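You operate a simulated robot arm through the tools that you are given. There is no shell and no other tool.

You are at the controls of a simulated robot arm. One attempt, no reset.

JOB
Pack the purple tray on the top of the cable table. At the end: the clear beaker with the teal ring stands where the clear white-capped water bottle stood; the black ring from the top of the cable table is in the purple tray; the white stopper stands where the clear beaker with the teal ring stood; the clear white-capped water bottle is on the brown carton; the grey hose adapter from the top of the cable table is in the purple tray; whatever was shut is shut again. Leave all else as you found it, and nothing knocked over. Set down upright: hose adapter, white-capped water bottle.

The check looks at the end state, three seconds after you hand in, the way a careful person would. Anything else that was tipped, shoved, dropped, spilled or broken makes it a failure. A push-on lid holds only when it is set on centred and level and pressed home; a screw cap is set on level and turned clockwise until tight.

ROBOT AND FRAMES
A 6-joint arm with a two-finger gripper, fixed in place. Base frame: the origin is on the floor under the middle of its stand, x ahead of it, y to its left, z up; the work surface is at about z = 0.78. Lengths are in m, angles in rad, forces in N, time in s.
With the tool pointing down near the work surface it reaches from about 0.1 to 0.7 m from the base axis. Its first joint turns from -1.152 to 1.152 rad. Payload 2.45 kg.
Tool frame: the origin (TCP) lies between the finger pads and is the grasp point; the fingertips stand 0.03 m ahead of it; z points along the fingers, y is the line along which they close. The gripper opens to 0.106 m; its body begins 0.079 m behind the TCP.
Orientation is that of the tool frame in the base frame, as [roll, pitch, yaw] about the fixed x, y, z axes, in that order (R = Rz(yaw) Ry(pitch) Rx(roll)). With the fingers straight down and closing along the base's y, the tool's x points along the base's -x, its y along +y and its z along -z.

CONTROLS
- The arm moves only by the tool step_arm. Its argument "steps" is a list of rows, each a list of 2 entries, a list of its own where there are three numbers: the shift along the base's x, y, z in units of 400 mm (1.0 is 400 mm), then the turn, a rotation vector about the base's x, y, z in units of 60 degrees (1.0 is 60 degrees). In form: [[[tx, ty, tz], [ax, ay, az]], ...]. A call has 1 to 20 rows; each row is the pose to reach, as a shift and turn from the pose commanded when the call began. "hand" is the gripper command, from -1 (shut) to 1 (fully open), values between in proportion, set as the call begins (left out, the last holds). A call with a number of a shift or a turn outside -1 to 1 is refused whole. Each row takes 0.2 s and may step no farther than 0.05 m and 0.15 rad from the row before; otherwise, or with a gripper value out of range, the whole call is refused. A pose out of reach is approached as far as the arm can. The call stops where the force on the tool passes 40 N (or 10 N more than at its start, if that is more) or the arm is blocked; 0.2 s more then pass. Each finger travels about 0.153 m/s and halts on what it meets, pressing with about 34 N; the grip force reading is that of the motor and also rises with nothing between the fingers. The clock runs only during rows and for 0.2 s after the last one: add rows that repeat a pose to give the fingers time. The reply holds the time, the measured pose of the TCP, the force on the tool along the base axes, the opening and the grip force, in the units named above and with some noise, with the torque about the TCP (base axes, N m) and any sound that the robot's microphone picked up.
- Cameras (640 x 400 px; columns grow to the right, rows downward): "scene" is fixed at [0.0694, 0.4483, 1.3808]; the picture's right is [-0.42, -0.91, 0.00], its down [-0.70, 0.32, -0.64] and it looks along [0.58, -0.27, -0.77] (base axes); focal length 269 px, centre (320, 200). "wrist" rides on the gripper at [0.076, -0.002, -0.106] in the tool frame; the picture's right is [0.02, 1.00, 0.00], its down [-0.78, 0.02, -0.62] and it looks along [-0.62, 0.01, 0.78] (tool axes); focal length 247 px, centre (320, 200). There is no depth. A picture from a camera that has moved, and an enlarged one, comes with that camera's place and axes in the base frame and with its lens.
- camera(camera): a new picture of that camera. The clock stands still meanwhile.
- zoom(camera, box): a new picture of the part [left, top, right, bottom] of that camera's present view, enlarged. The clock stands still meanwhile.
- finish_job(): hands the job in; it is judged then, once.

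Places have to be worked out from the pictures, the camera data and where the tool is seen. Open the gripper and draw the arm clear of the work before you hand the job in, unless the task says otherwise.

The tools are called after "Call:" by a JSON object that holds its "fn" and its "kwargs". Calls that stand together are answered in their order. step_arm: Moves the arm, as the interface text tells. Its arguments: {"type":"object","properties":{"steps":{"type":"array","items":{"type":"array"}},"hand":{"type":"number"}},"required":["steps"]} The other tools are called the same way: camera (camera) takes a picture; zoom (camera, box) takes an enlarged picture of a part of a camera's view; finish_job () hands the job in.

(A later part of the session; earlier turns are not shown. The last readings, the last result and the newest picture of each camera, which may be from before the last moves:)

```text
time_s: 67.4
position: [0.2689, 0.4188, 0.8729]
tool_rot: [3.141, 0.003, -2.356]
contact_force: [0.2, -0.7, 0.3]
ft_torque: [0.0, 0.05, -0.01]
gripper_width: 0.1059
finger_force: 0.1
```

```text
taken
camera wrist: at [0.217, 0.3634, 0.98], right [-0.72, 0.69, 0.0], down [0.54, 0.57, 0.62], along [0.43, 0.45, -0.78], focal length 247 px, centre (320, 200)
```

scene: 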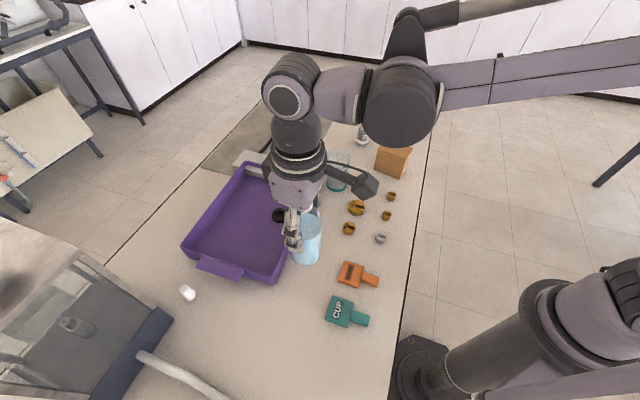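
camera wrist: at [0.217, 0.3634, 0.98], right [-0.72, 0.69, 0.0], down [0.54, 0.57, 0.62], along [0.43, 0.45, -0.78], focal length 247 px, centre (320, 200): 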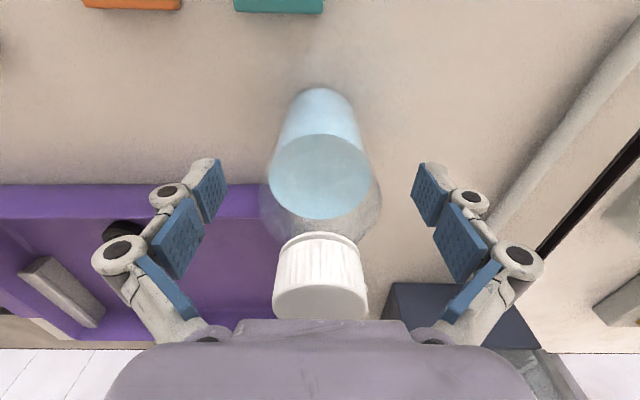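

The bottle is parked safely. I rise clear of its cap and travel to a viewing pose in front of the adapter, turning the wrist back so the camera looks outward.

Call:
{"fn": "step_arm", "kwargs": {"steps": [[[0, 0, 0.11], [0, 0, 0]], [[0, 0, 0.23], [0, 0, 0]], [[0, 0, 0.35], [0, 0, 0]], [[0, 0, 0.46], [0, 0, 0]], [[0.064, -0.088, 0.46], [0, 0, -0.075]], [[0.128, -0.177, 0.46], [0, 0, -0.15]], [[0.192, -0.265, 0.46], [0, 0, -0.225]], [[0.256, -0.353, 0.46], [0, 0, -0.3]], [[0.319, -0.442, 0.46], [0, 0, -0.375]], [[0.383, -0.53, 0.46], [0, 0, -0.45]], [[0.447, -0.618, 0.46], [0, 0, -0.525]], [[0.511, -0.707, 0.46], [0, 0, -0.6]], [[0.575, -0.795, 0.46], [0, 0, -0.675]], [[0.642, -0.862, 0.41], [0, 0, -0.75]], [[0.708, -0.928, 0.36], [0, 0, -0.75]], [[0.775, -0.995, 0.3125], [0, 0, -0.75]], [[0.775, -0.995, 0.3125], [0, 0, -0.75]], [[0.775, -0.995, 0.3125], [0, 0, -0.75]]], "hand": 1}}

Call:
{"fn": "camera", "kwargs": {"camera": "wrist"}}

Call:
{"fn": "camera", "kwargs": {"camera": "scene"}}

```text
time_s: 71.2
position: [0.5817, 0.0181, 0.998]
tool_rot: [-3.139, 0.001, -3.14]
contact_force: [-0.2, -0.8, 0.2]
ft_torque: [-0.03, -0.01, 0.0]
gripper_width: 0.106
finger_force: 0.0
```

```text
taken
camera wrist: at [0.5053, 0.0175, 1.104], right [-0.02, 1.0, 0.0], down [0.78, 0.02, 0.62], along [0.62, 0.01, -0.78], focal length 247 px, centre (320, 200)
```

wrist: 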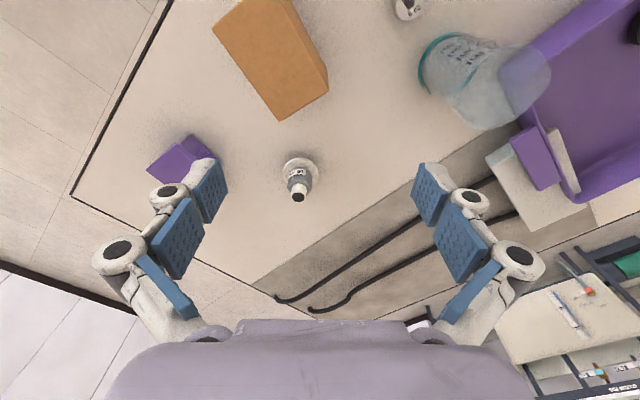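

```text
taken
```

scene: 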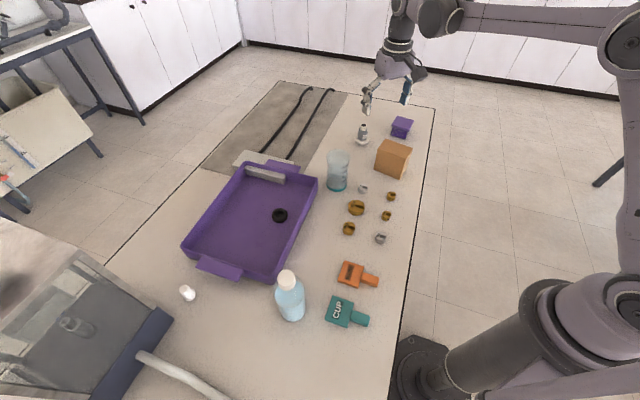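

I enlarge the adapter from this view to read its exact position and the orientation of its hexagon.

Call:
{"fn": "zoom", "kwargs": {"camera": "wrist", "box": [265, 140, 335, 210]}}

Call:
{"fn": "zoom", "kwargs": {"camera": "scene", "box": [335, 105, 395, 155]}}

```text
5.71 times, centred on (300, 175) of wrist
camera zoom: at [0.5053, 0.0175, 1.104], right [-0.02, 1.0, 0.0], down [0.78, 0.02, 0.62], along [0.62, 0.01, -0.78], focal length 1411 px, centre (434, 343)
```

zoom: 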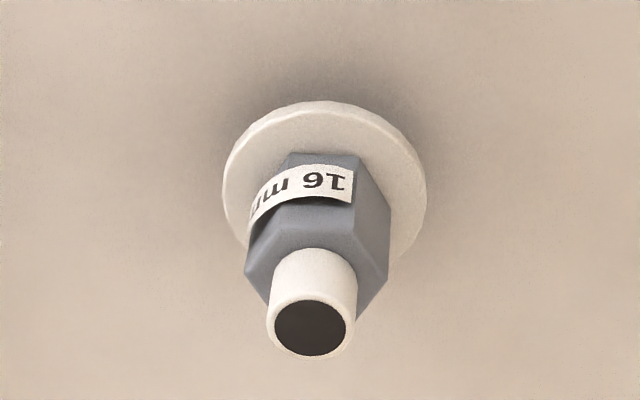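

```text
8.00 times, centred on (365, 130) of scene
camera zoom: at [0.0695, 0.4483, 1.3808], right [-0.42, -0.91, 0.0], down [-0.7, 0.32, -0.64], along [0.58, -0.27, -0.77], focal length 2153 px, centre (-40, 760)
```

zoom: 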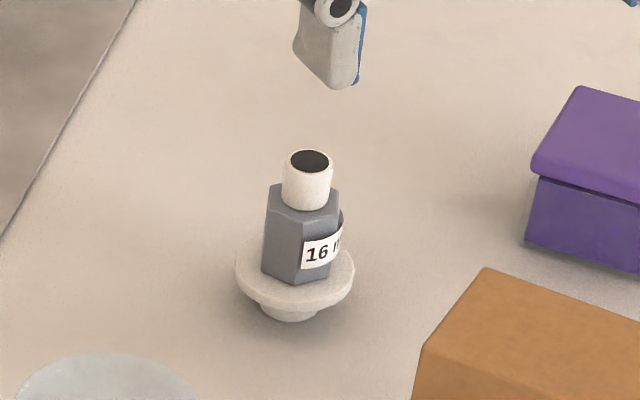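

The adapter's axis is at (0.7045, -0.008), flange top at z≈0.792, hexagon 0.03 m across flats up to ≈0.83, tube top ≈0.849; one flat faces the robot (-x). I will grip across flats with closing direction (-0.5, 0.87), fingertips kept above the flange. Moving above it now.

Call:
{"fn": "step_arm", "kwargs": {"steps": [[[0.05, -0.012, -0.04], [0, 0, 0.09]], [[0.1, -0.024, -0.08], [0, 0, 0.18]], [[0.155, -0.036, -0.125], [0, 0, 0.27]], [[0.21, -0.048, -0.17], [0, 0, 0.36]], [[0.26, -0.06, -0.21], [0, 0, 0.45]], [[0.3115, -0.071, -0.25], [0, 0, 0.5]], [[0.3115, -0.071, -0.25], [0, 0, 0.5]], [[0.3115, -0.071, -0.25], [0, 0, 0.5]]], "hand": 0.415}}

Call:
{"fn": "camera", "kwargs": {"camera": "wrist"}}

Call:
{"fn": "zoom", "kwargs": {"camera": "scene", "box": [290, 20, 540, 190]}}

```text
time_s: 73.0
position: [0.6926, -0.0037, 0.9016]
tool_rot: [-3.141, 0.002, -2.635]
contact_force: [0.8, 0.3, 0.4]
ft_torque: [0.06, 0.01, 0.02]
gripper_width: 0.0751
finger_force: 0.0
out of reach, approached as far as the arm can: row 6, 7, 8
```

```text
taken
camera wrist: at [0.6275, -0.0418, 1.0089], right [-0.5, 0.86, 0.0], down [0.68, 0.39, 0.62], along [0.54, 0.31, -0.78], focal length 247 px, centre (320, 200)
```

wrist: 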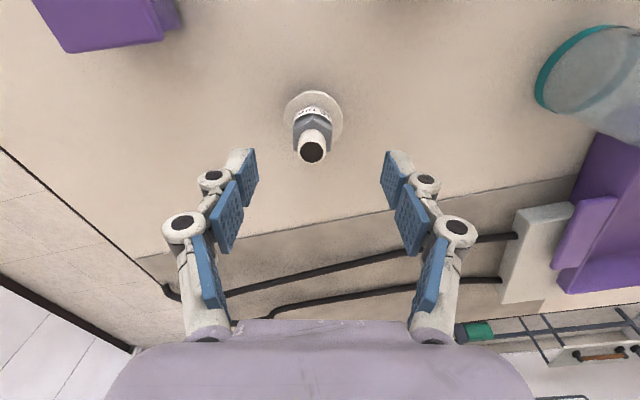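

```text
2.35 times, centred on (415, 105) of scene
camera zoom: at [0.0694, 0.4483, 1.3808], right [-0.42, -0.91, 0.0], down [-0.7, 0.32, -0.64], along [0.58, -0.27, -0.77], focal length 633 px, centre (96, 424)
```

zoom: 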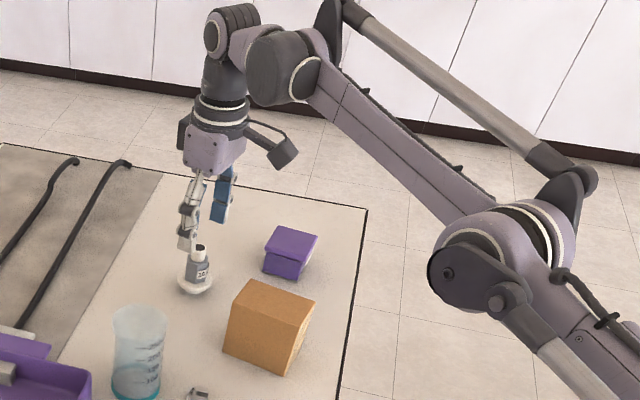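

At vertical the arm stops at r≈0.693, 12 mm short. Tilting the tool 7° about its own closing axis keeps the pads parallel to the hexagon's flats and gains the reach; I do that while still above the adapter.

Call:
{"fn": "step_arm", "kwargs": {"steps": [[[0, 0, 0.0], [0.029, -0.05, 0]], [[0, 0, 0.0], [0.0583, -0.101, 0]], [[0, 0, 0.0], [0.0583, -0.101, 0]], [[0, 0, 0.0], [0.0583, -0.101, 0]]], "hand": 0.415}}

Call:
{"fn": "camera", "kwargs": {"camera": "wrist"}}

Call:
{"fn": "zoom", "kwargs": {"camera": "scene", "box": [320, 60, 420, 160]}}

```text
time_s: 74.0
position: [0.6938, -0.0044, 0.9043]
tool_rot: [-3.14, 0.122, -2.62]
contact_force: [0.1, 0.3, -0.7]
ft_torque: [0.0, -0.01, 0.01]
gripper_width: 0.0752
finger_force: 0.0
```

```text
taken
camera wrist: at [0.6177, -0.0494, 0.9995], right [-0.52, 0.86, 0.0], down [0.6, 0.36, 0.71], along [0.61, 0.37, -0.7], focal length 247 px, centre (320, 200)
```

wrist: 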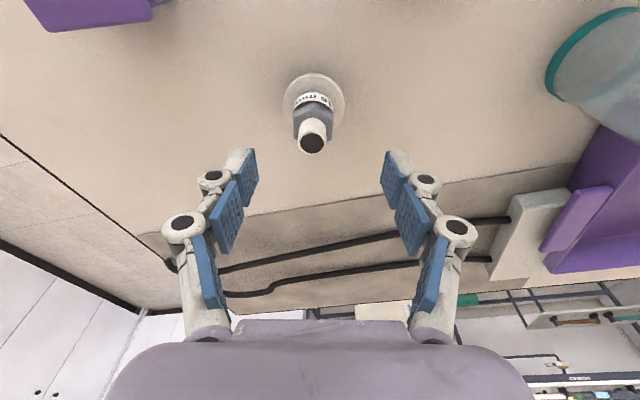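

```text
4.00 times, centred on (370, 110) of scene
camera zoom: at [0.0694, 0.4483, 1.3808], right [-0.42, -0.91, 0.0], down [-0.7, 0.32, -0.64], along [0.58, -0.27, -0.77], focal length 1077 px, centre (120, 560)
```

zoom: 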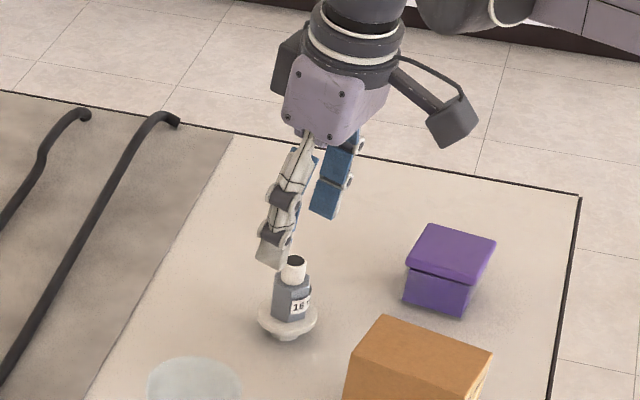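

The tilt is in; the TCP is now at (0.693, -0.004, 0.904). I move the remaining 11 mm outward over the adapter's axis, still above its top.

Call:
{"fn": "step_arm", "kwargs": {"steps": [[[0.015, -0.005, 0.0], [0, 0, 0]], [[0.029, -0.01, -0.01], [0, 0, 0]], [[0.029, -0.01, -0.03], [0, 0, 0]], [[0.029, -0.01, -0.03], [0, 0, 0]]], "hand": 0.415}}

Call:
{"fn": "camera", "kwargs": {"camera": "wrist"}}

Call:
{"fn": "zoom", "kwargs": {"camera": "scene", "box": [320, 60, 420, 160]}}

```text
time_s: 75.0
position: [0.7048, -0.0103, 0.8912]
tool_rot: [3.141, 0.125, -2.617]
contact_force: [-0.1, 0.9, 0.0]
ft_torque: [-0.03, -0.03, 0.01]
gripper_width: 0.075
finger_force: 0.0
```

```text
taken
camera wrist: at [0.629, -0.0536, 0.9868], right [-0.52, 0.86, 0.0], down [0.6, 0.36, 0.71], along [0.61, 0.37, -0.7], focal length 247 px, centre (320, 200)
```

wrist: 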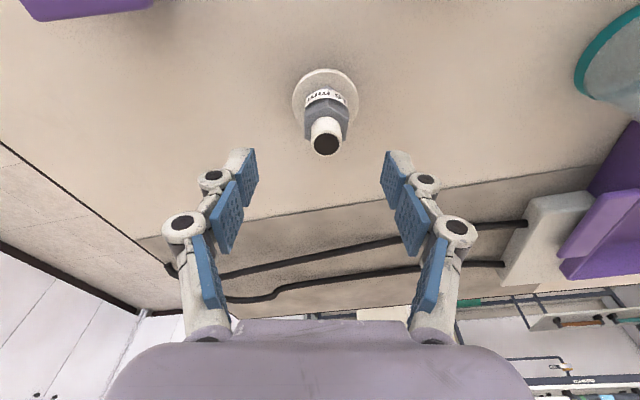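

```text
4.00 times, centred on (370, 110) of scene
camera zoom: at [0.0694, 0.4483, 1.3808], right [-0.42, -0.91, 0.0], down [-0.7, 0.32, -0.64], along [0.58, -0.27, -0.77], focal length 1077 px, centre (120, 560)
```

zoom: 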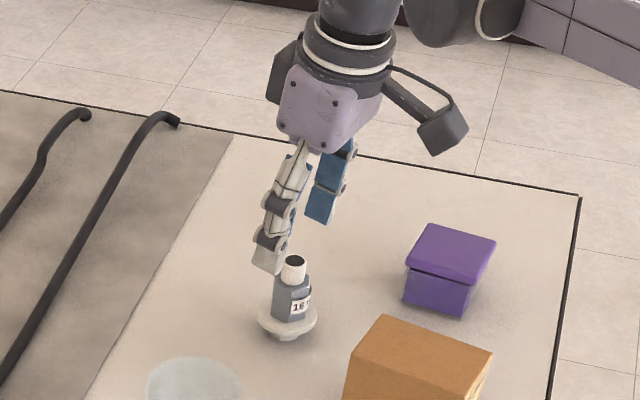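

The TCP is over the adapter to within about 3 mm; the picture shows it 3 mm toward the right finger, so I correct that while descending to z≈0.832.

Call:
{"fn": "step_arm", "kwargs": {"steps": [[[-0.004, 0.0065, -0.03], [0, 0, 0]], [[-0.004, 0.0065, -0.07], [0, 0, 0]], [[-0.004, 0.0065, -0.11], [0, 0, 0]], [[-0.004, 0.0065, -0.14], [0, 0, 0]], [[-0.004, 0.0065, -0.147], [0, 0, 0]], [[-0.004, 0.0065, -0.147], [0, 0, 0]]], "hand": 0.415}}

Call:
{"fn": "camera", "kwargs": {"camera": "wrist"}}

Call:
{"fn": "zoom", "kwargs": {"camera": "scene", "box": [320, 60, 420, 160]}}

```text
time_s: 76.4
position: [0.7044, -0.0058, 0.8303]
tool_rot: [3.141, 0.123, -2.618]
contact_force: [-0.1, -0.2, 0.2]
ft_torque: [-0.02, -0.01, -0.02]
gripper_width: 0.0749
finger_force: 0.1
```

```text
taken
camera wrist: at [0.6276, -0.051, 0.9271], right [-0.52, 0.86, 0.0], down [0.6, 0.36, 0.71], along [0.61, 0.37, -0.7], focal length 247 px, centre (320, 200)
```

wrist: 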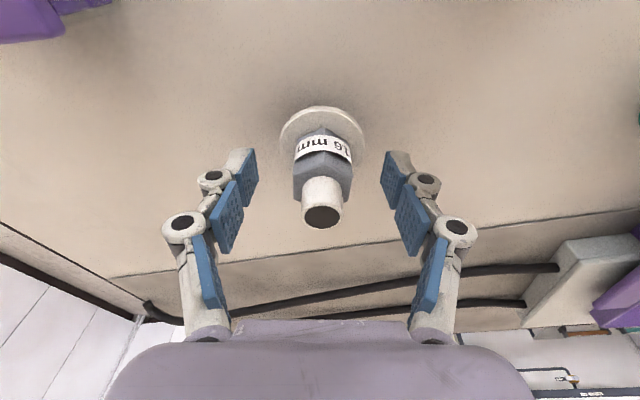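

```text
4.00 times, centred on (370, 110) of scene
camera zoom: at [0.0694, 0.4483, 1.3808], right [-0.42, -0.91, 0.0], down [-0.7, 0.32, -0.64], along [0.58, -0.27, -0.77], focal length 1077 px, centre (120, 560)
```

zoom: 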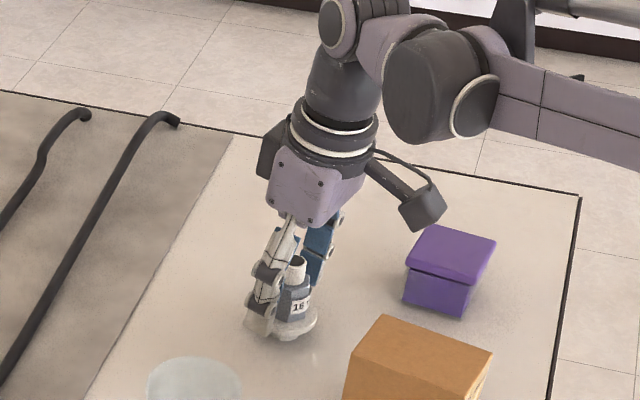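

The adapter sits between the pads. I enlarge to verify the hexagon's flats are parallel to the pads and where the fingertips are relative to the flange.

Call:
{"fn": "zoom", "kwargs": {"camera": "wrist", "box": [240, 90, 400, 240]}}

Call:
{"fn": "zoom", "kwargs": {"camera": "scene", "box": [370, 110, 410, 150]}}

Call:
{"fn": "zoom", "kwargs": {"camera": "scene", "box": [370, 100, 415, 150]}}

```text
2.67 times, centred on (320, 165) of wrist
camera zoom: at [0.6276, -0.051, 0.9271], right [-0.52, 0.86, 0.0], down [0.6, 0.36, 0.71], along [0.61, 0.37, -0.7], focal length 659 px, centre (320, 293)
```

zoom: 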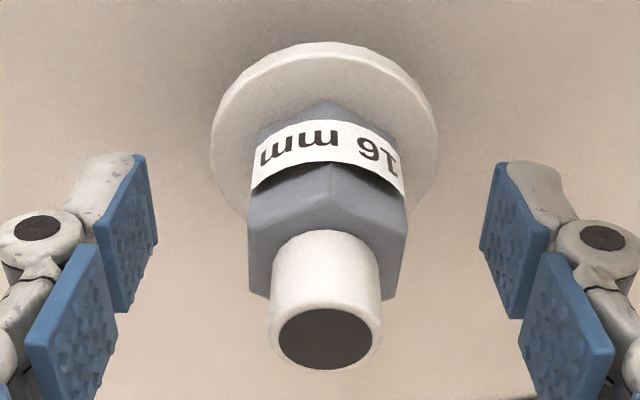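

```text
10.00 times, centred on (390, 130) of scene
camera zoom: at [0.0694, 0.4483, 1.3808], right [-0.42, -0.91, 0.0], down [-0.7, 0.32, -0.64], along [0.58, -0.27, -0.77], focal length 2692 px, centre (-380, 900)
```

zoom: 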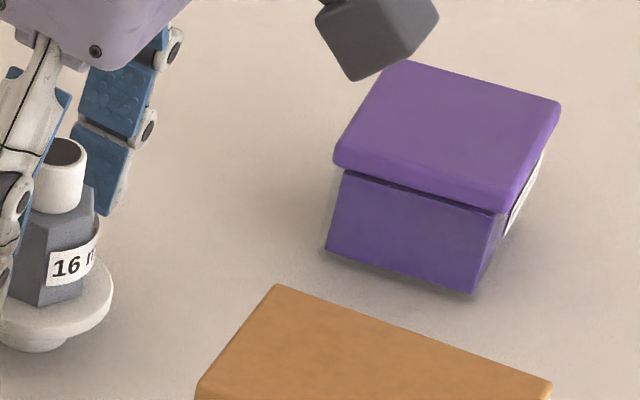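

```text
8.00 times, centred on (392, 125) of scene
camera zoom: at [0.0694, 0.4483, 1.3808], right [-0.42, -0.91, 0.0], down [-0.7, 0.32, -0.64], along [0.58, -0.27, -0.77], focal length 2153 px, centre (-260, 800)
```

zoom: 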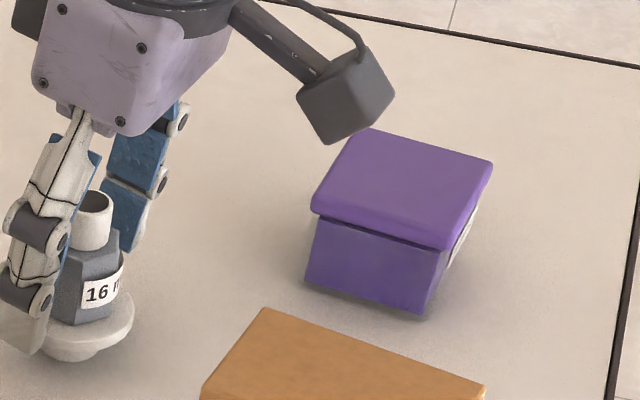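

The left and right flats are edge-on, i.e. parallel to the pads, and the fingertips are above the flange. I close the gripper.

Call:
{"fn": "step_arm", "kwargs": {"steps": [[[0.0, 0.0, 0.0], [0, 0, 0]], [[0.0, 0.0, 0.0], [0, 0, 0]], [[0.0, 0.0, 0.0], [0, 0, 0]], [[0.0, 0.0, 0.0], [0, 0, 0]]], "hand": -1}}

Call:
{"fn": "zoom", "kwargs": {"camera": "wrist", "box": [220, 90, 420, 260]}}

Call:
{"fn": "zoom", "kwargs": {"camera": "scene", "box": [340, 90, 410, 160]}}

```text
time_s: 77.4
position: [0.7036, -0.0059, 0.8329]
tool_rot: [-3.141, 0.124, -2.619]
contact_force: [1.2, 0.4, 36.3]
ft_torque: [-0.11, 0.15, -0.01]
gripper_width: 0.0328
finger_force: 34.4
```

```text
2.35 times, centred on (320, 175) of wrist
camera zoom: at [0.6272, -0.0508, 0.9287], right [-0.52, 0.86, 0.0], down [0.6, 0.36, 0.71], along [0.61, 0.37, -0.7], focal length 581 px, centre (320, 259)
```

zoom: 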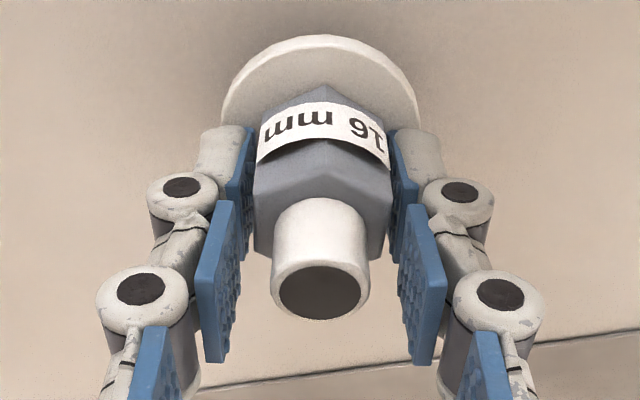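

```text
5.71 times, centred on (375, 125) of scene
camera zoom: at [0.0687, 0.4484, 1.3808], right [-0.42, -0.91, 0.0], down [-0.7, 0.32, -0.64], along [0.58, -0.27, -0.77], focal length 1538 px, centre (6, 629)
```

zoom: 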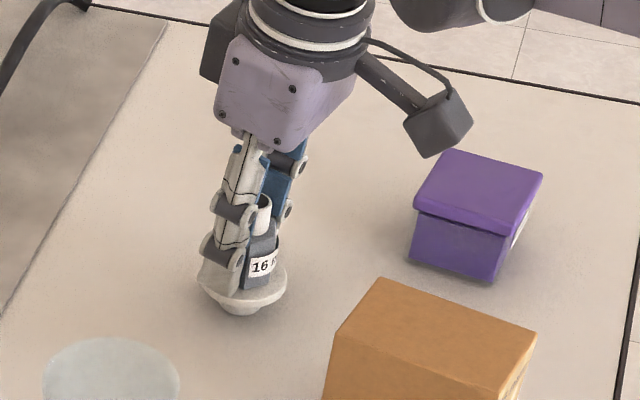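

Gripped at 0.0328 m with a downward push of 36 N on the table from the closing motion. I lift gently and check that the adapter hangs straight.

Call:
{"fn": "step_arm", "kwargs": {"steps": [[[0.0, 0.0, 0.01], [0, 0, 0]], [[0.0, 0.0, 0.03], [0, 0, 0]], [[0.0, 0.0, 0.06], [0, 0, 0]], [[0.0, 0.0, 0.06], [0, 0, 0]]], "hand": -1}}

Call:
{"fn": "zoom", "kwargs": {"camera": "wrist", "box": [220, 90, 420, 260]}}

Call:
{"fn": "zoom", "kwargs": {"camera": "scene", "box": [340, 80, 410, 150]}}

```text
time_s: 78.4
position: [0.7015, -0.0062, 0.8544]
tool_rot: [3.141, 0.122, -2.619]
contact_force: [0.0, 0.1, -1.3]
ft_torque: [0.01, 0.02, 0.02]
gripper_width: 0.0328
finger_force: 34.0
```

```text
2.35 times, centred on (320, 175) of wrist
camera zoom: at [0.6264, -0.0516, 0.951], right [-0.52, 0.86, 0.0], down [0.6, 0.36, 0.71], along [0.61, 0.37, -0.7], focal length 581 px, centre (320, 259)
```

zoom: 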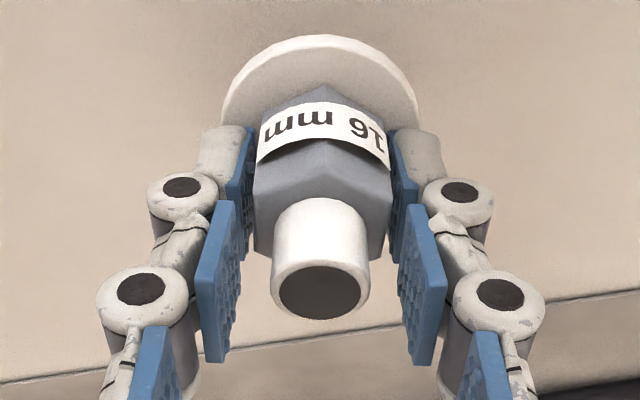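

```text
5.71 times, centred on (375, 115) of scene
camera zoom: at [0.0695, 0.4483, 1.3808], right [-0.42, -0.91, 0.0], down [-0.7, 0.32, -0.64], along [0.58, -0.27, -0.77], focal length 1538 px, centre (6, 686)
```

zoom: 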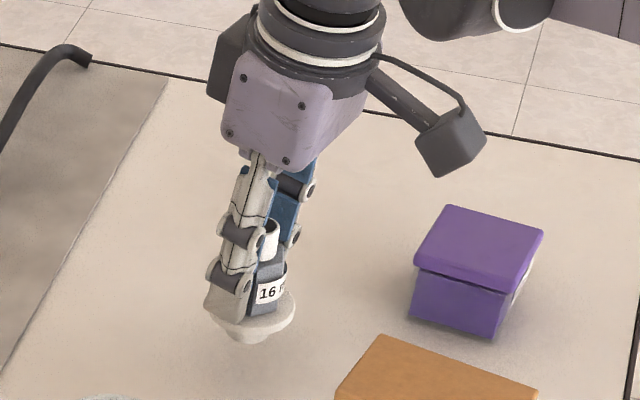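

The adapter is held and hangs as it was gripped; its foot is about 0.053 m below the TCP. I keep the same tool tilt and sweep it around the beaker at safe height toward the tray.

Call:
{"fn": "step_arm", "kwargs": {"steps": [[[0, 0, 0.075], [0, 0, 0]], [[-0.005, 0.075, 0.125], [0, 0, 0]], [[-0.0175, 0.1625, 0.15], [0, 0, 0]], [[-0.0375, 0.25, 0.175], [0, 0, 0]], [[-0.0625, 0.3375, 0.2], [0, 0, 0]], [[-0.1, 0.425, 0.225], [0, 0, 0]], [[-0.15, 0.5125, 0.25], [0, 0, 0]], [[-0.2125, 0.6, 0.275], [0, 0, 0]], [[-0.2875, 0.6875, 0.2875], [0, 0, 0]], [[-0.3675, 0.775, 0.2875], [0, 0, 0]], [[-0.445, 0.8625, 0.2875], [0, 0, 0]], [[-0.5125, 0.95, 0.2875], [0, 0, 0]], [[-0.5125, 0.95, 0.2875], [0, 0, 0]], [[-0.5125, 0.95, 0.2875], [0, 0, 0]]], "hand": -1}}

Call:
{"fn": "camera", "kwargs": {"camera": "wrist"}}

Call:
{"fn": "camera", "kwargs": {"camera": "scene"}}

```text
time_s: 81.4
position: [0.5, 0.3755, 0.9738]
tool_rot: [3.141, 0.122, -2.62]
contact_force: [0.0, 0.9, -1.8]
ft_torque: [0.02, -0.02, 0.0]
gripper_width: 0.0328
finger_force: 33.6
```

```text
taken
camera wrist: at [0.4244, 0.3302, 1.0703], right [-0.52, 0.86, 0.0], down [0.6, 0.36, 0.71], along [0.61, 0.37, -0.7], focal length 247 px, centre (320, 200)
```

wrist: 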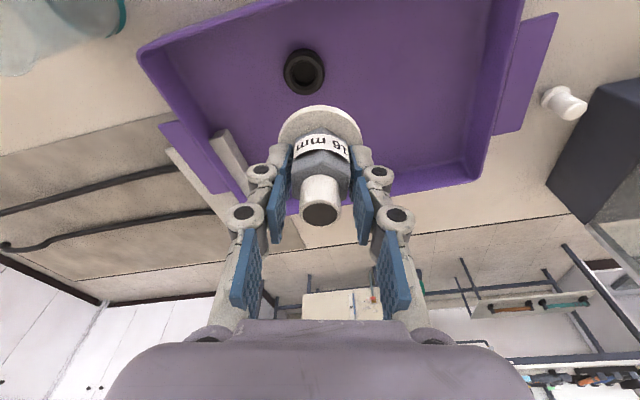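

```text
taken
```

scene: 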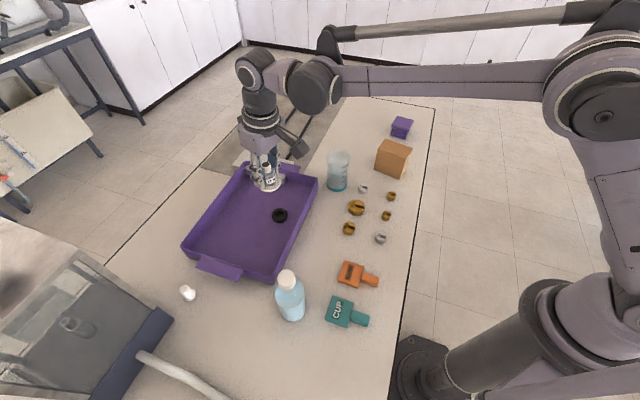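

The adapter is over the tray. I move it to (0.461, 0.446), clear of the ring and walls, and lower to about 8 mm above the floor.

Call:
{"fn": "step_arm", "kwargs": {"steps": [[[-0.033, 0.06, 0], [0, 0, 0]], [[-0.066, 0.12, 0], [0, 0, 0]], [[-0.098, 0.176, 0], [0, 0, 0]], [[-0.098, 0.176, -0.08], [0, 0, 0]], [[-0.098, 0.176, -0.16], [0, 0, 0]], [[-0.098, 0.176, -0.24], [0, 0, 0]], [[-0.098, 0.176, -0.29], [0, 0, 0]], [[-0.098, 0.176, -0.315], [0, 0, 0]], [[-0.098, 0.176, -0.315], [0, 0, 0]]], "hand": -1}}

Call:
{"fn": "camera", "kwargs": {"camera": "wrist"}}

Call:
{"fn": "zoom", "kwargs": {"camera": "scene", "box": [170, 130, 350, 290]}}

```text
time_s: 83.4
position: [0.4583, 0.4435, 0.8444]
tool_rot: [3.141, 0.126, -2.619]
contact_force: [0.0, -0.8, -0.9]
ft_torque: [0.02, 0.04, 0.0]
gripper_width: 0.0327
finger_force: 33.6
```

```text
taken
camera wrist: at [0.3817, 0.3988, 0.9399], right [-0.52, 0.86, 0.0], down [0.6, 0.36, 0.71], along [0.61, 0.37, -0.7], focal length 247 px, centre (320, 200)
```

wrist: 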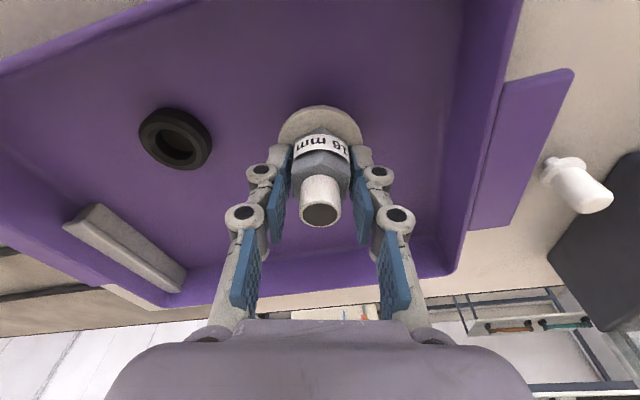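

```text
2.50 times, centred on (260, 210) of scene
camera zoom: at [0.0695, 0.4483, 1.3808], right [-0.42, -0.91, 0.0], down [-0.7, 0.32, -0.64], along [0.58, -0.27, -0.77], focal length 673 px, centre (470, 175)
```

zoom: 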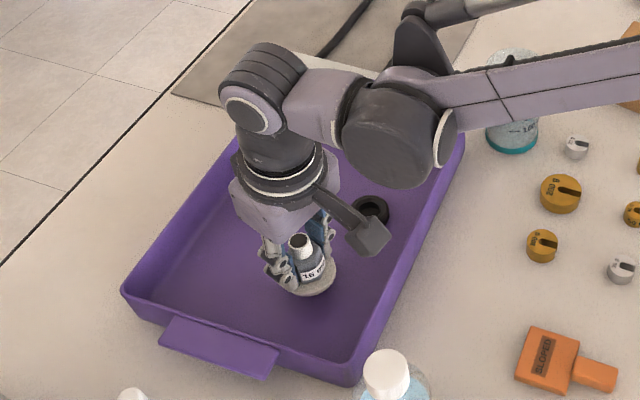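

About 5 mm above the expected contact height. I feel down in small steps.

Call:
{"fn": "step_arm", "kwargs": {"steps": [[[0.0, 0.0, -0.004], [0, 0, 0]], [[0.0, 0.0, -0.007], [0, 0, 0]]], "hand": -1}}

```text
time_s: 84.0
position: [0.4581, 0.4438, 0.8414]
tool_rot: [3.142, 0.124, -2.618]
contact_force: [0.0, 1.1, -1.6]
ft_torque: [-0.01, 0.03, 0.0]
gripper_width: 0.033
finger_force: 34.5
```

Call:
{"fn": "step_arm", "kwargs": {"steps": [[[0.0, 0.0, -0.002], [0, 0, 0]], [[0.0, 0.0, -0.004], [0, 0, 0]]], "hand": -1}}

```text
time_s: 84.6
position: [0.4591, 0.4454, 0.8393]
tool_rot: [3.14, 0.123, -2.619]
contact_force: [-0.1, 0.1, -1.1]
ft_torque: [0.0, -0.02, -0.02]
gripper_width: 0.0327
finger_force: 34.1
```

Still free at 0.839; another 1.5 mm.

Call:
{"fn": "step_arm", "kwargs": {"steps": [[[0.0, 0.0, -0.002], [0, 0, 0]], [[0.0, 0.0, -0.004], [0, 0, 0]]], "hand": -1}}

```text
time_s: 85.2
position: [0.4601, 0.4448, 0.8391]
tool_rot: [-3.141, 0.125, -2.618]
contact_force: [-0.6, -0.6, -1.1]
ft_torque: [-0.01, 0.0, 0.0]
gripper_width: 0.0328
finger_force: 34.6
```

Call:
{"fn": "step_arm", "kwargs": {"steps": [[[0.0, 0.0, -0.002], [0, 0, 0]], [[0.0, 0.0, -0.004], [0, 0, 0]]], "hand": -1}}

```text
time_s: 85.8
position: [0.4592, 0.4449, 0.8369]
tool_rot: [-3.139, 0.121, -2.616]
contact_force: [-3.0, -3.3, 20.2]
ft_torque: [-0.14, 0.2, 0.04]
gripper_width: 0.0327
finger_force: 34.1
```

Contact (20 N) at z≈0.837. I ease off slightly, then open the fingers only to about 0.06 m.

Call:
{"fn": "step_arm", "kwargs": {"steps": [[[0.0, 0.0, 0.0025], [0, 0, 0]], [[0.0, 0.0, 0.0025], [0, 0, 0]]], "hand": -1}}

Call:
{"fn": "step_arm", "kwargs": {"steps": [[[0.0, 0.0, 0.0], [0, 0, 0]], [[0.0, 0.0, 0.0], [0, 0, 0]], [[0.0, 0.0, 0.0], [0, 0, 0]]], "hand": 0.132}}

Call:
{"fn": "camera", "kwargs": {"camera": "wrist"}}

Call:
{"fn": "zoom", "kwargs": {"camera": "scene", "box": [240, 210, 320, 270]}}

```text
time_s: 86.4
position: [0.459, 0.4451, 0.8389]
tool_rot: [-3.142, 0.123, -2.616]
contact_force: [-1.7, -1.0, 4.4]
ft_torque: [-0.08, 0.07, 0.0]
gripper_width: 0.0327
finger_force: 33.8
```

```text
time_s: 87.2
position: [0.4595, 0.4447, 0.8382]
tool_rot: [-3.14, 0.126, -2.616]
contact_force: [0.3, 0.2, -0.6]
ft_torque: [-0.02, 0.02, 0.01]
gripper_width: 0.0602
finger_force: 0.1
```

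```text
taken
camera wrist: at [0.3839, 0.3995, 0.9342], right [-0.52, 0.86, 0.0], down [0.6, 0.36, 0.71], along [0.61, 0.37, -0.7], focal length 247 px, centre (320, 200)
```

wrist: 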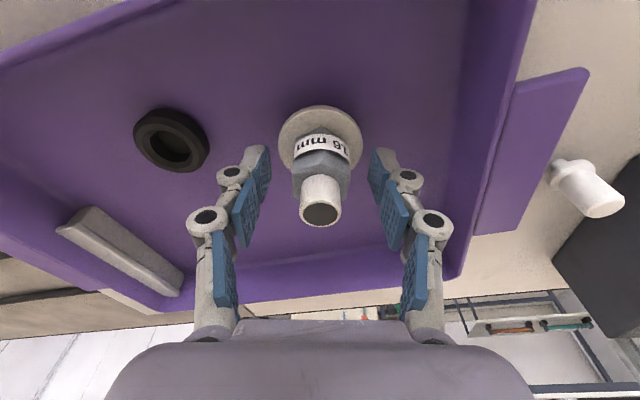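

```text
6.67 times, centred on (280, 240) of scene
camera zoom: at [0.0694, 0.4483, 1.3808], right [-0.42, -0.91, 0.0], down [-0.7, 0.32, -0.64], along [0.58, -0.27, -0.77], focal length 1794 px, centre (587, -67)
```

zoom: 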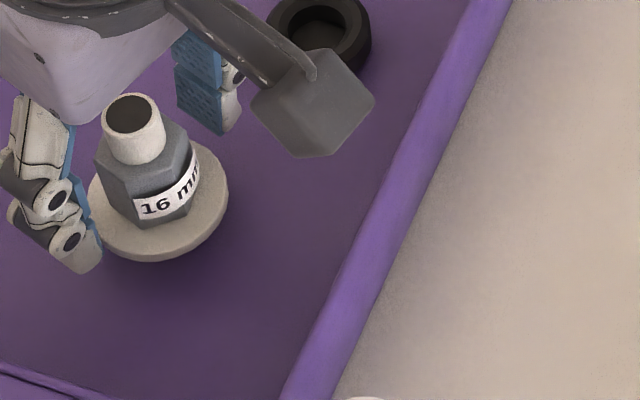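

The adapter stands upright in the tray beside the ring. I withdraw upward along the tool axis, then straighten the tool and go above the parked bottle.

Call:
{"fn": "step_arm", "kwargs": {"steps": [[[-0.0106, -0.006, 0.1], [0, 0, 0]], [[-0.021, -0.012, 0.2], [0, 0, 0]], [[-0.032, -0.018, 0.3], [0, 0, 0]], [[-0.0425, -0.024, 0.4], [0, 0, 0]], [[-0.12, -0.03, 0.45], [-0.0237, 0.0309, 0.0834]], [[-0.21, -0.04, 0.49], [-0.0474, 0.0618, 0.1668]], [[-0.3, -0.05, 0.53], [-0.0711, 0.0927, 0.2502]], [[-0.39, -0.058, 0.53], [-0.0711, 0.0927, 0.2502]], [[-0.475, -0.0655, 0.53], [-0.0711, 0.0927, 0.2502]], [[-0.475, -0.0655, 0.53], [-0.0711, 0.0927, 0.2502]], [[-0.475, -0.0655, 0.53], [-0.0711, 0.0927, 0.2502]]], "hand": 0.132}}

Call:
{"fn": "camera", "kwargs": {"camera": "wrist"}}

Call:
{"fn": "camera", "kwargs": {"camera": "scene"}}

```text
time_s: 89.6
position: [0.2708, 0.4182, 1.0468]
tool_rot: [3.141, 0.0, -2.356]
contact_force: [-0.3, -1.1, -0.4]
ft_torque: [0.01, 0.01, 0.01]
gripper_width: 0.0602
finger_force: 0.0
```

```text
taken
camera wrist: at [0.2183, 0.3641, 1.1542], right [-0.72, 0.69, 0.0], down [0.54, 0.57, 0.62], along [0.43, 0.45, -0.78], focal length 247 px, centre (320, 200)
```

wrist: 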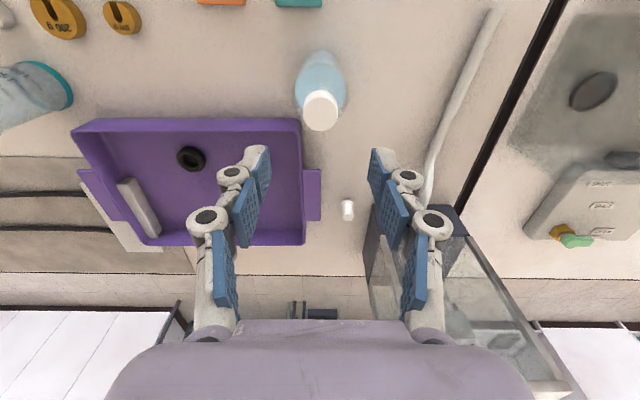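

```text
taken
```

scene: 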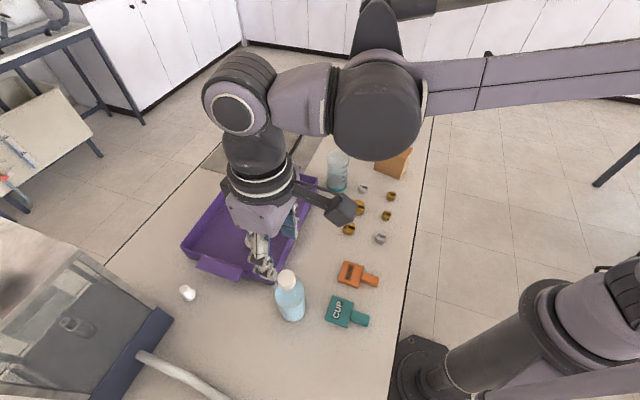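

The bottle's cap is at (0.269, 0.418), right under the tool. I open fully and descend to the grip height, z≈0.874.

Call:
{"fn": "step_arm", "kwargs": {"steps": [[[-0.003, -0.002, 0], [0, 0, 0]], [[-0.003, -0.002, 0], [0, 0, 0]], [[-0.003, -0.002, -0.09], [0, 0, 0]], [[-0.003, -0.002, -0.18], [0, 0, 0]], [[-0.003, -0.002, -0.27], [0, 0, 0]], [[-0.003, -0.002, -0.35], [0, 0, 0]], [[-0.003, -0.002, -0.41], [0, 0, 0]], [[-0.003, -0.002, -0.435], [0, 0, 0]], [[-0.003, -0.002, -0.435], [0, 0, 0]]], "hand": 1}}

Call:
{"fn": "camera", "kwargs": {"camera": "wrist"}}

```text
time_s: 91.6
position: [0.2677, 0.4159, 0.8798]
tool_rot: [3.14, 0.002, -2.356]
contact_force: [0.7, -0.1, 0.8]
ft_torque: [-0.02, 0.01, -0.03]
gripper_width: 0.106
finger_force: 0.1
```

```text
taken
camera wrist: at [0.2141, 0.3622, 0.986], right [-0.72, 0.69, 0.0], down [0.54, 0.57, 0.62], along [0.43, 0.45, -0.78], focal length 247 px, centre (320, 200)
```

wrist: 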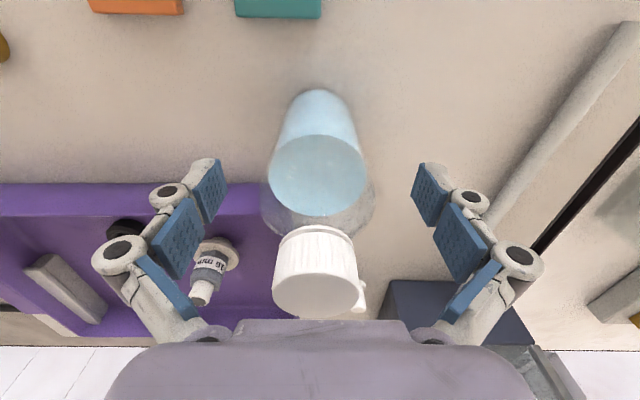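

I trim 2–3 mm and lower 6 mm, then grip the bottle.

Call:
{"fn": "step_arm", "kwargs": {"steps": [[[0.006, 0.0025, -0.008], [0, 0, 0]], [[0.006, 0.0025, -0.015], [0, 0, 0]], [[0.006, 0.0025, -0.015], [0, 0, 0]]], "hand": 1}}

Call:
{"fn": "step_arm", "kwargs": {"steps": [[[0.0, 0.0, 0.0], [0, 0, 0]], [[0.0, 0.0, 0.0], [0, 0, 0]], [[0.0, 0.0, 0.0], [0, 0, 0]], [[0.0, 0.0, 0.0], [0, 0, 0]]], "hand": -1}}

Call:
{"fn": "step_arm", "kwargs": {"steps": [[[0.0, 0.0, 0.015], [0, 0, 0]], [[0.0, 0.0, 0.04], [0, 0, 0]], [[0.0, 0.0, 0.075], [0, 0, 0]], [[0.0, 0.0, 0.075], [0, 0, 0]]], "hand": -1}}

Call:
{"fn": "camera", "kwargs": {"camera": "wrist"}}

```text
time_s: 92.4
position: [0.2709, 0.418, 0.872]
tool_rot: [3.14, 0.002, -2.357]
contact_force: [0.1, -0.5, -0.3]
ft_torque: [0.01, -0.02, 0.02]
gripper_width: 0.1063
finger_force: 0.0
```

```text
time_s: 93.4
position: [0.2696, 0.4183, 0.8713]
tool_rot: [3.141, 0.003, -2.357]
contact_force: [-0.7, 0.9, 17.9]
ft_torque: [0.02, 0.02, 0.06]
gripper_width: 0.0585
finger_force: 34.0
```

```text
time_s: 94.4
position: [0.2707, 0.4173, 0.8995]
tool_rot: [3.142, 0.002, -2.355]
contact_force: [0.7, 0.6, -2.1]
ft_torque: [-0.01, 0.0, 0.02]
gripper_width: 0.059
finger_force: 33.8
```

```text
taken
camera wrist: at [0.2176, 0.3626, 1.0063], right [-0.72, 0.69, 0.0], down [0.54, 0.57, 0.62], along [0.43, 0.45, -0.78], focal length 247 px, centre (320, 200)
```

wrist: 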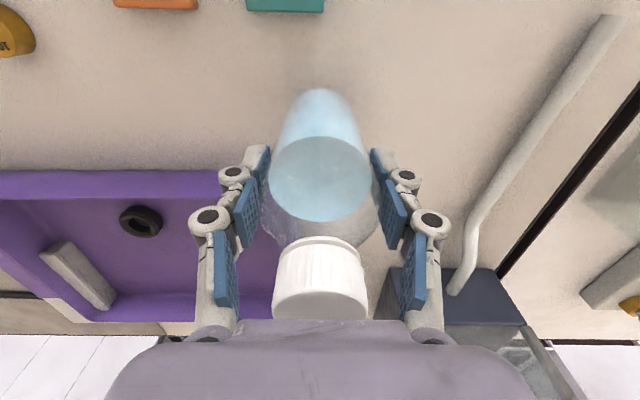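

The bottle is held again. I carry it back toward the carton along the same safe path.

Call:
{"fn": "step_arm", "kwargs": {"steps": [[[0, 0, 0.1], [0, 0, 0]], [[0, 0, 0.2], [0, 0, 0]], [[0, 0, 0.3], [0, 0, 0]], [[0.03, -0.05, 0.325], [0, 0, 0]], [[0.075, -0.125, 0.325], [0, 0, 0]], [[0.12, -0.205, 0.325], [0, 0, 0]], [[0.17, -0.285, 0.325], [0, 0, 0]], [[0.22, -0.37, 0.325], [0, 0, 0]], [[0.27, -0.455, 0.325], [0, 0, 0]], [[0.324, -0.545, 0.325], [0, 0, 0]], [[0.385, -0.635, 0.325], [0, 0, 0]], [[0.445, -0.725, 0.325], [0, 0, 0]], [[0.505, -0.81, 0.325], [0, 0, 0]], [[0.56, -0.89, 0.325], [0, 0, 0]], [[0.6, -0.95, 0.325], [0, 0, 0]], [[0.615, -0.975, 0.325], [0, 0, 0]], [[0.615, -0.975, 0.325], [0, 0, 0]]], "hand": -1}}

Call:
{"fn": "camera", "kwargs": {"camera": "wrist"}}

Call:
{"fn": "camera", "kwargs": {"camera": "scene"}}

```text
time_s: 98.0
position: [0.5151, 0.028, 1.03]
tool_rot: [3.14, 0.003, -2.354]
contact_force: [0.1, -0.3, -2.6]
ft_torque: [-0.01, -0.06, -0.03]
gripper_width: 0.0591
finger_force: 34.0
```

```text
taken
camera wrist: at [0.4628, -0.0268, 1.1358], right [-0.72, 0.69, 0.0], down [0.54, 0.57, 0.62], along [0.43, 0.45, -0.78], focal length 247 px, centre (320, 200)
```

wrist: 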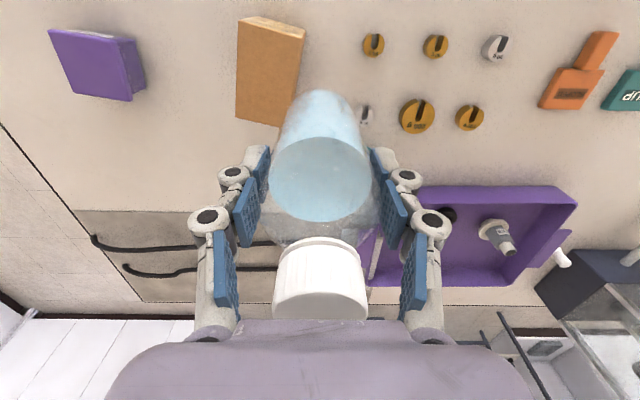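

```text
taken
```

scene: 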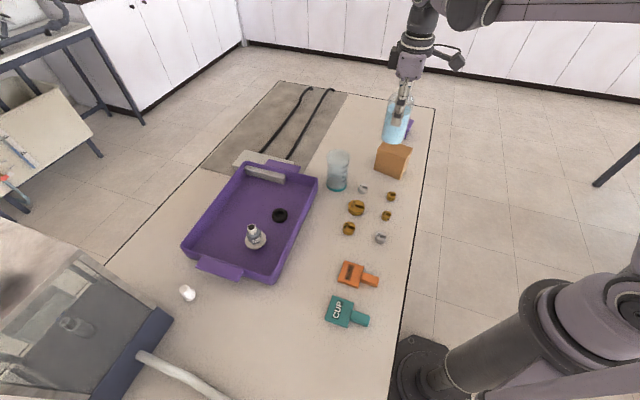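

The adapter and ring stand in the tray. I check the carton's exact position again before setting the bottle on it.

Call:
{"fn": "zoom", "kwargs": {"camera": "wrist", "box": [210, 0, 330, 140]}}

Call:
{"fn": "zoom", "kwargs": {"camera": "scene", "box": [350, 100, 430, 190]}}

```text
2.86 times, centred on (270, 70) of wrist
camera zoom: at [0.4628, -0.0268, 1.1358], right [-0.72, 0.69, 0.0], down [0.54, 0.57, 0.62], along [0.43, 0.45, -0.78], focal length 706 px, centre (463, 571)
```

zoom: 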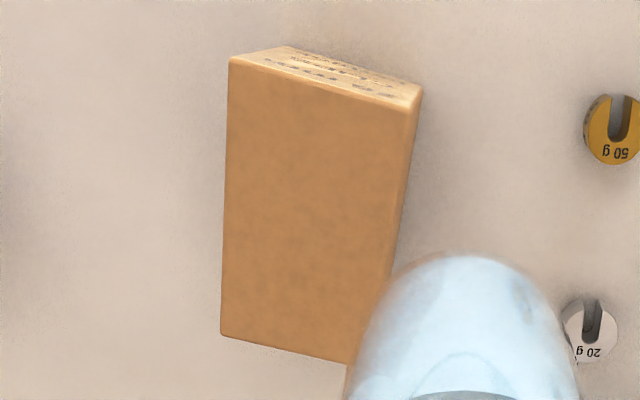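

```text
4.44 times, centred on (390, 145) of scene
camera zoom: at [0.0695, 0.4483, 1.3808], right [-0.42, -0.91, 0.0], down [-0.7, 0.32, -0.64], along [0.58, -0.27, -0.77], focal length 1196 px, centre (9, 444)
```

zoom: 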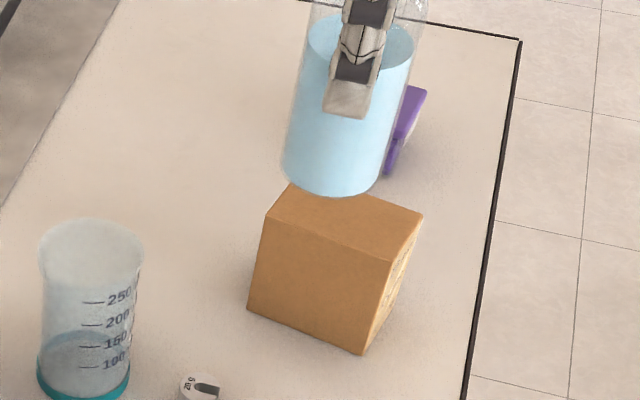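

The carton has not moved (centre (0.546, -0.022)). I finish the approach and lower to about 8 mm above its top.

Call:
{"fn": "step_arm", "kwargs": {"steps": [[[0.0385, -0.062, 0], [0, 0, 0]], [[0.077, -0.1245, 0], [0, 0, 0]], [[0.077, -0.1245, 0], [0, 0, 0]], [[0.077, -0.1245, -0.07], [0, 0, 0]], [[0.077, -0.1245, -0.13], [0, 0, 0]], [[0.077, -0.1245, -0.15], [0, 0, 0]], [[0.077, -0.1245, -0.15], [0, 0, 0]]], "hand": -1}}

Call:
{"fn": "camera", "kwargs": {"camera": "wrist"}}

Call:
{"fn": "zoom", "kwargs": {"camera": "scene", "box": [340, 80, 440, 190]}}

```text
time_s: 99.6
position: [0.5458, -0.0232, 0.9701]
tool_rot: [3.141, 0.002, -2.357]
contact_force: [0.0, 0.3, -2.9]
ft_torque: [-0.01, -0.02, 0.01]
gripper_width: 0.0591
finger_force: 34.0
```

```text
taken
camera wrist: at [0.4934, -0.0774, 1.0757], right [-0.72, 0.69, 0.0], down [0.54, 0.57, 0.62], along [0.43, 0.45, -0.78], focal length 247 px, centre (320, 200)
```

wrist: 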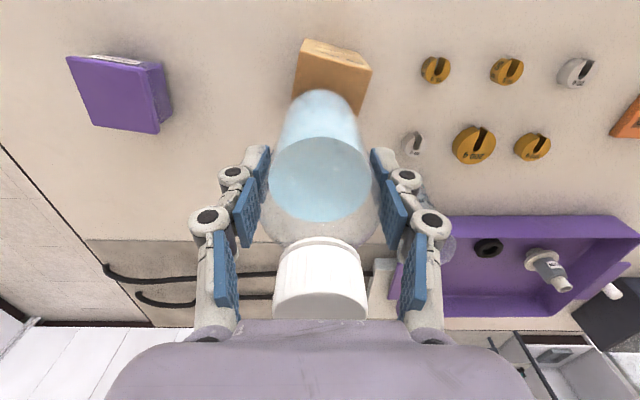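

```text
3.64 times, centred on (390, 135) of scene
camera zoom: at [0.0695, 0.4483, 1.3808], right [-0.42, -0.91, 0.0], down [-0.7, 0.32, -0.64], along [0.58, -0.27, -0.77], focal length 979 px, centre (66, 436)
```

zoom: 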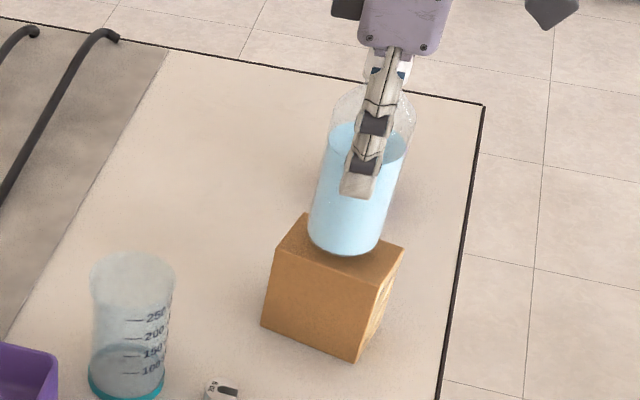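

Aligned over the carton's centre. I feel down for contact.

Call:
{"fn": "step_arm", "kwargs": {"steps": [[[0.0, 0.0, -0.008], [0, 0, 0]], [[0.0, 0.0, -0.016], [0, 0, 0]], [[0.0, 0.0, -0.016], [0, 0, 0]]], "hand": -1}}

Call:
{"fn": "step_arm", "kwargs": {"steps": [[[0.0, 0.0, -0.002], [0, 0, 0]], [[0.0, 0.0, -0.004], [0, 0, 0]]], "hand": -1}}

```text
time_s: 100.4
position: [0.5459, -0.0232, 0.9648]
tool_rot: [-3.141, 0.002, -2.357]
contact_force: [0.1, -0.3, -2.8]
ft_torque: [-0.01, 0.01, 0.01]
gripper_width: 0.0594
finger_force: 33.6
```

```text
time_s: 101.0
position: [0.5454, -0.0221, 0.9618]
tool_rot: [-3.141, 0.002, -2.356]
contact_force: [0.2, 0.2, -1.9]
ft_torque: [-0.01, -0.01, 0.04]
gripper_width: 0.059
finger_force: 33.8
```

Call:
{"fn": "step_arm", "kwargs": {"steps": [[[0.0, 0.0, -0.002], [0, 0, 0]], [[0.0, 0.0, -0.004], [0, 0, 0]]], "hand": -1}}

```text
time_s: 101.6
position: [0.5462, -0.0227, 0.9614]
tool_rot: [-3.141, 0.001, -2.355]
contact_force: [1.0, 0.4, -2.5]
ft_torque: [0.0, 0.01, 0.01]
gripper_width: 0.0588
finger_force: 34.0
```

Still free; another 1.6 mm.

Call:
{"fn": "step_arm", "kwargs": {"steps": [[[0.0, 0.0, -0.002], [0, 0, 0]], [[0.0, 0.0, -0.004], [0, 0, 0]]], "hand": -1}}

```text
time_s: 102.2
position: [0.5464, -0.0222, 0.9588]
tool_rot: [-3.141, 0.001, -2.358]
contact_force: [1.6, -1.0, 12.3]
ft_torque: [-0.06, -0.11, 0.02]
gripper_width: 0.0587
finger_force: 34.1
```

Contact (12 N). I ease off a fraction and release the bottle.

Call:
{"fn": "step_arm", "kwargs": {"steps": [[[0.0, 0.0, 0.0015], [0, 0, 0]], [[0.0, 0.0, 0.0015], [0, 0, 0]]], "hand": -1}}

Call:
{"fn": "step_arm", "kwargs": {"steps": [[[0.0, 0.0, 0.0], [0, 0, 0]], [[0.0, 0.0, 0.0], [0, 0, 0]], [[0.0, 0.0, 0.0], [0, 0, 0]]], "hand": 1}}

Call:
{"fn": "camera", "kwargs": {"camera": "wrist"}}

Call:
{"fn": "zoom", "kwargs": {"camera": "scene", "box": [340, 80, 440, 190]}}

```text
time_s: 102.8
position: [0.547, -0.0213, 0.9591]
tool_rot: [-3.141, -0.001, -2.357]
contact_force: [-1.1, -4.1, 10.8]
ft_torque: [-0.23, -0.07, 0.01]
gripper_width: 0.0589
finger_force: 33.7
```

```text
time_s: 103.6
position: [0.5461, -0.0207, 0.9596]
tool_rot: [3.141, 0.003, -2.357]
contact_force: [0.7, 0.1, 0.4]
ft_torque: [0.0, -0.03, -0.01]
gripper_width: 0.1062
finger_force: 0.0
```

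```text
taken
camera wrist: at [0.4942, -0.0754, 1.0659], right [-0.72, 0.69, 0.0], down [0.54, 0.57, 0.62], along [0.43, 0.45, -0.78], focal length 247 px, centre (320, 200)
```

wrist: 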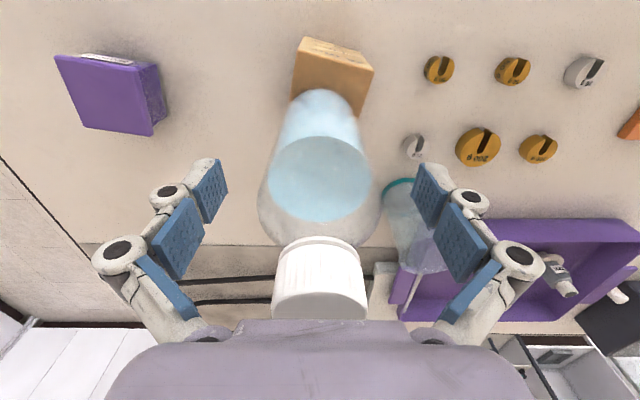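

```text
3.64 times, centred on (390, 135) of scene
camera zoom: at [0.0694, 0.4483, 1.3808], right [-0.42, -0.91, 0.0], down [-0.7, 0.32, -0.64], along [0.58, -0.27, -0.77], focal length 979 px, centre (66, 436)
```

zoom: 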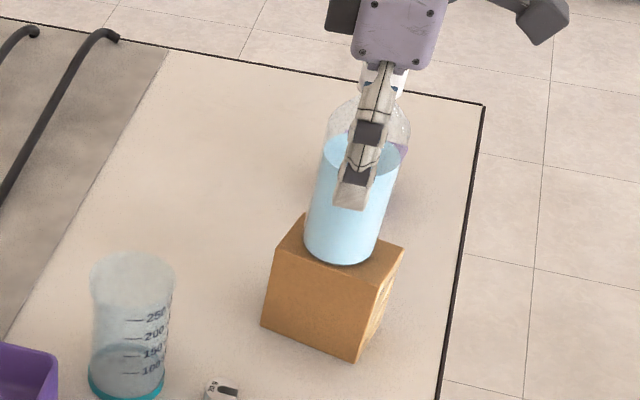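

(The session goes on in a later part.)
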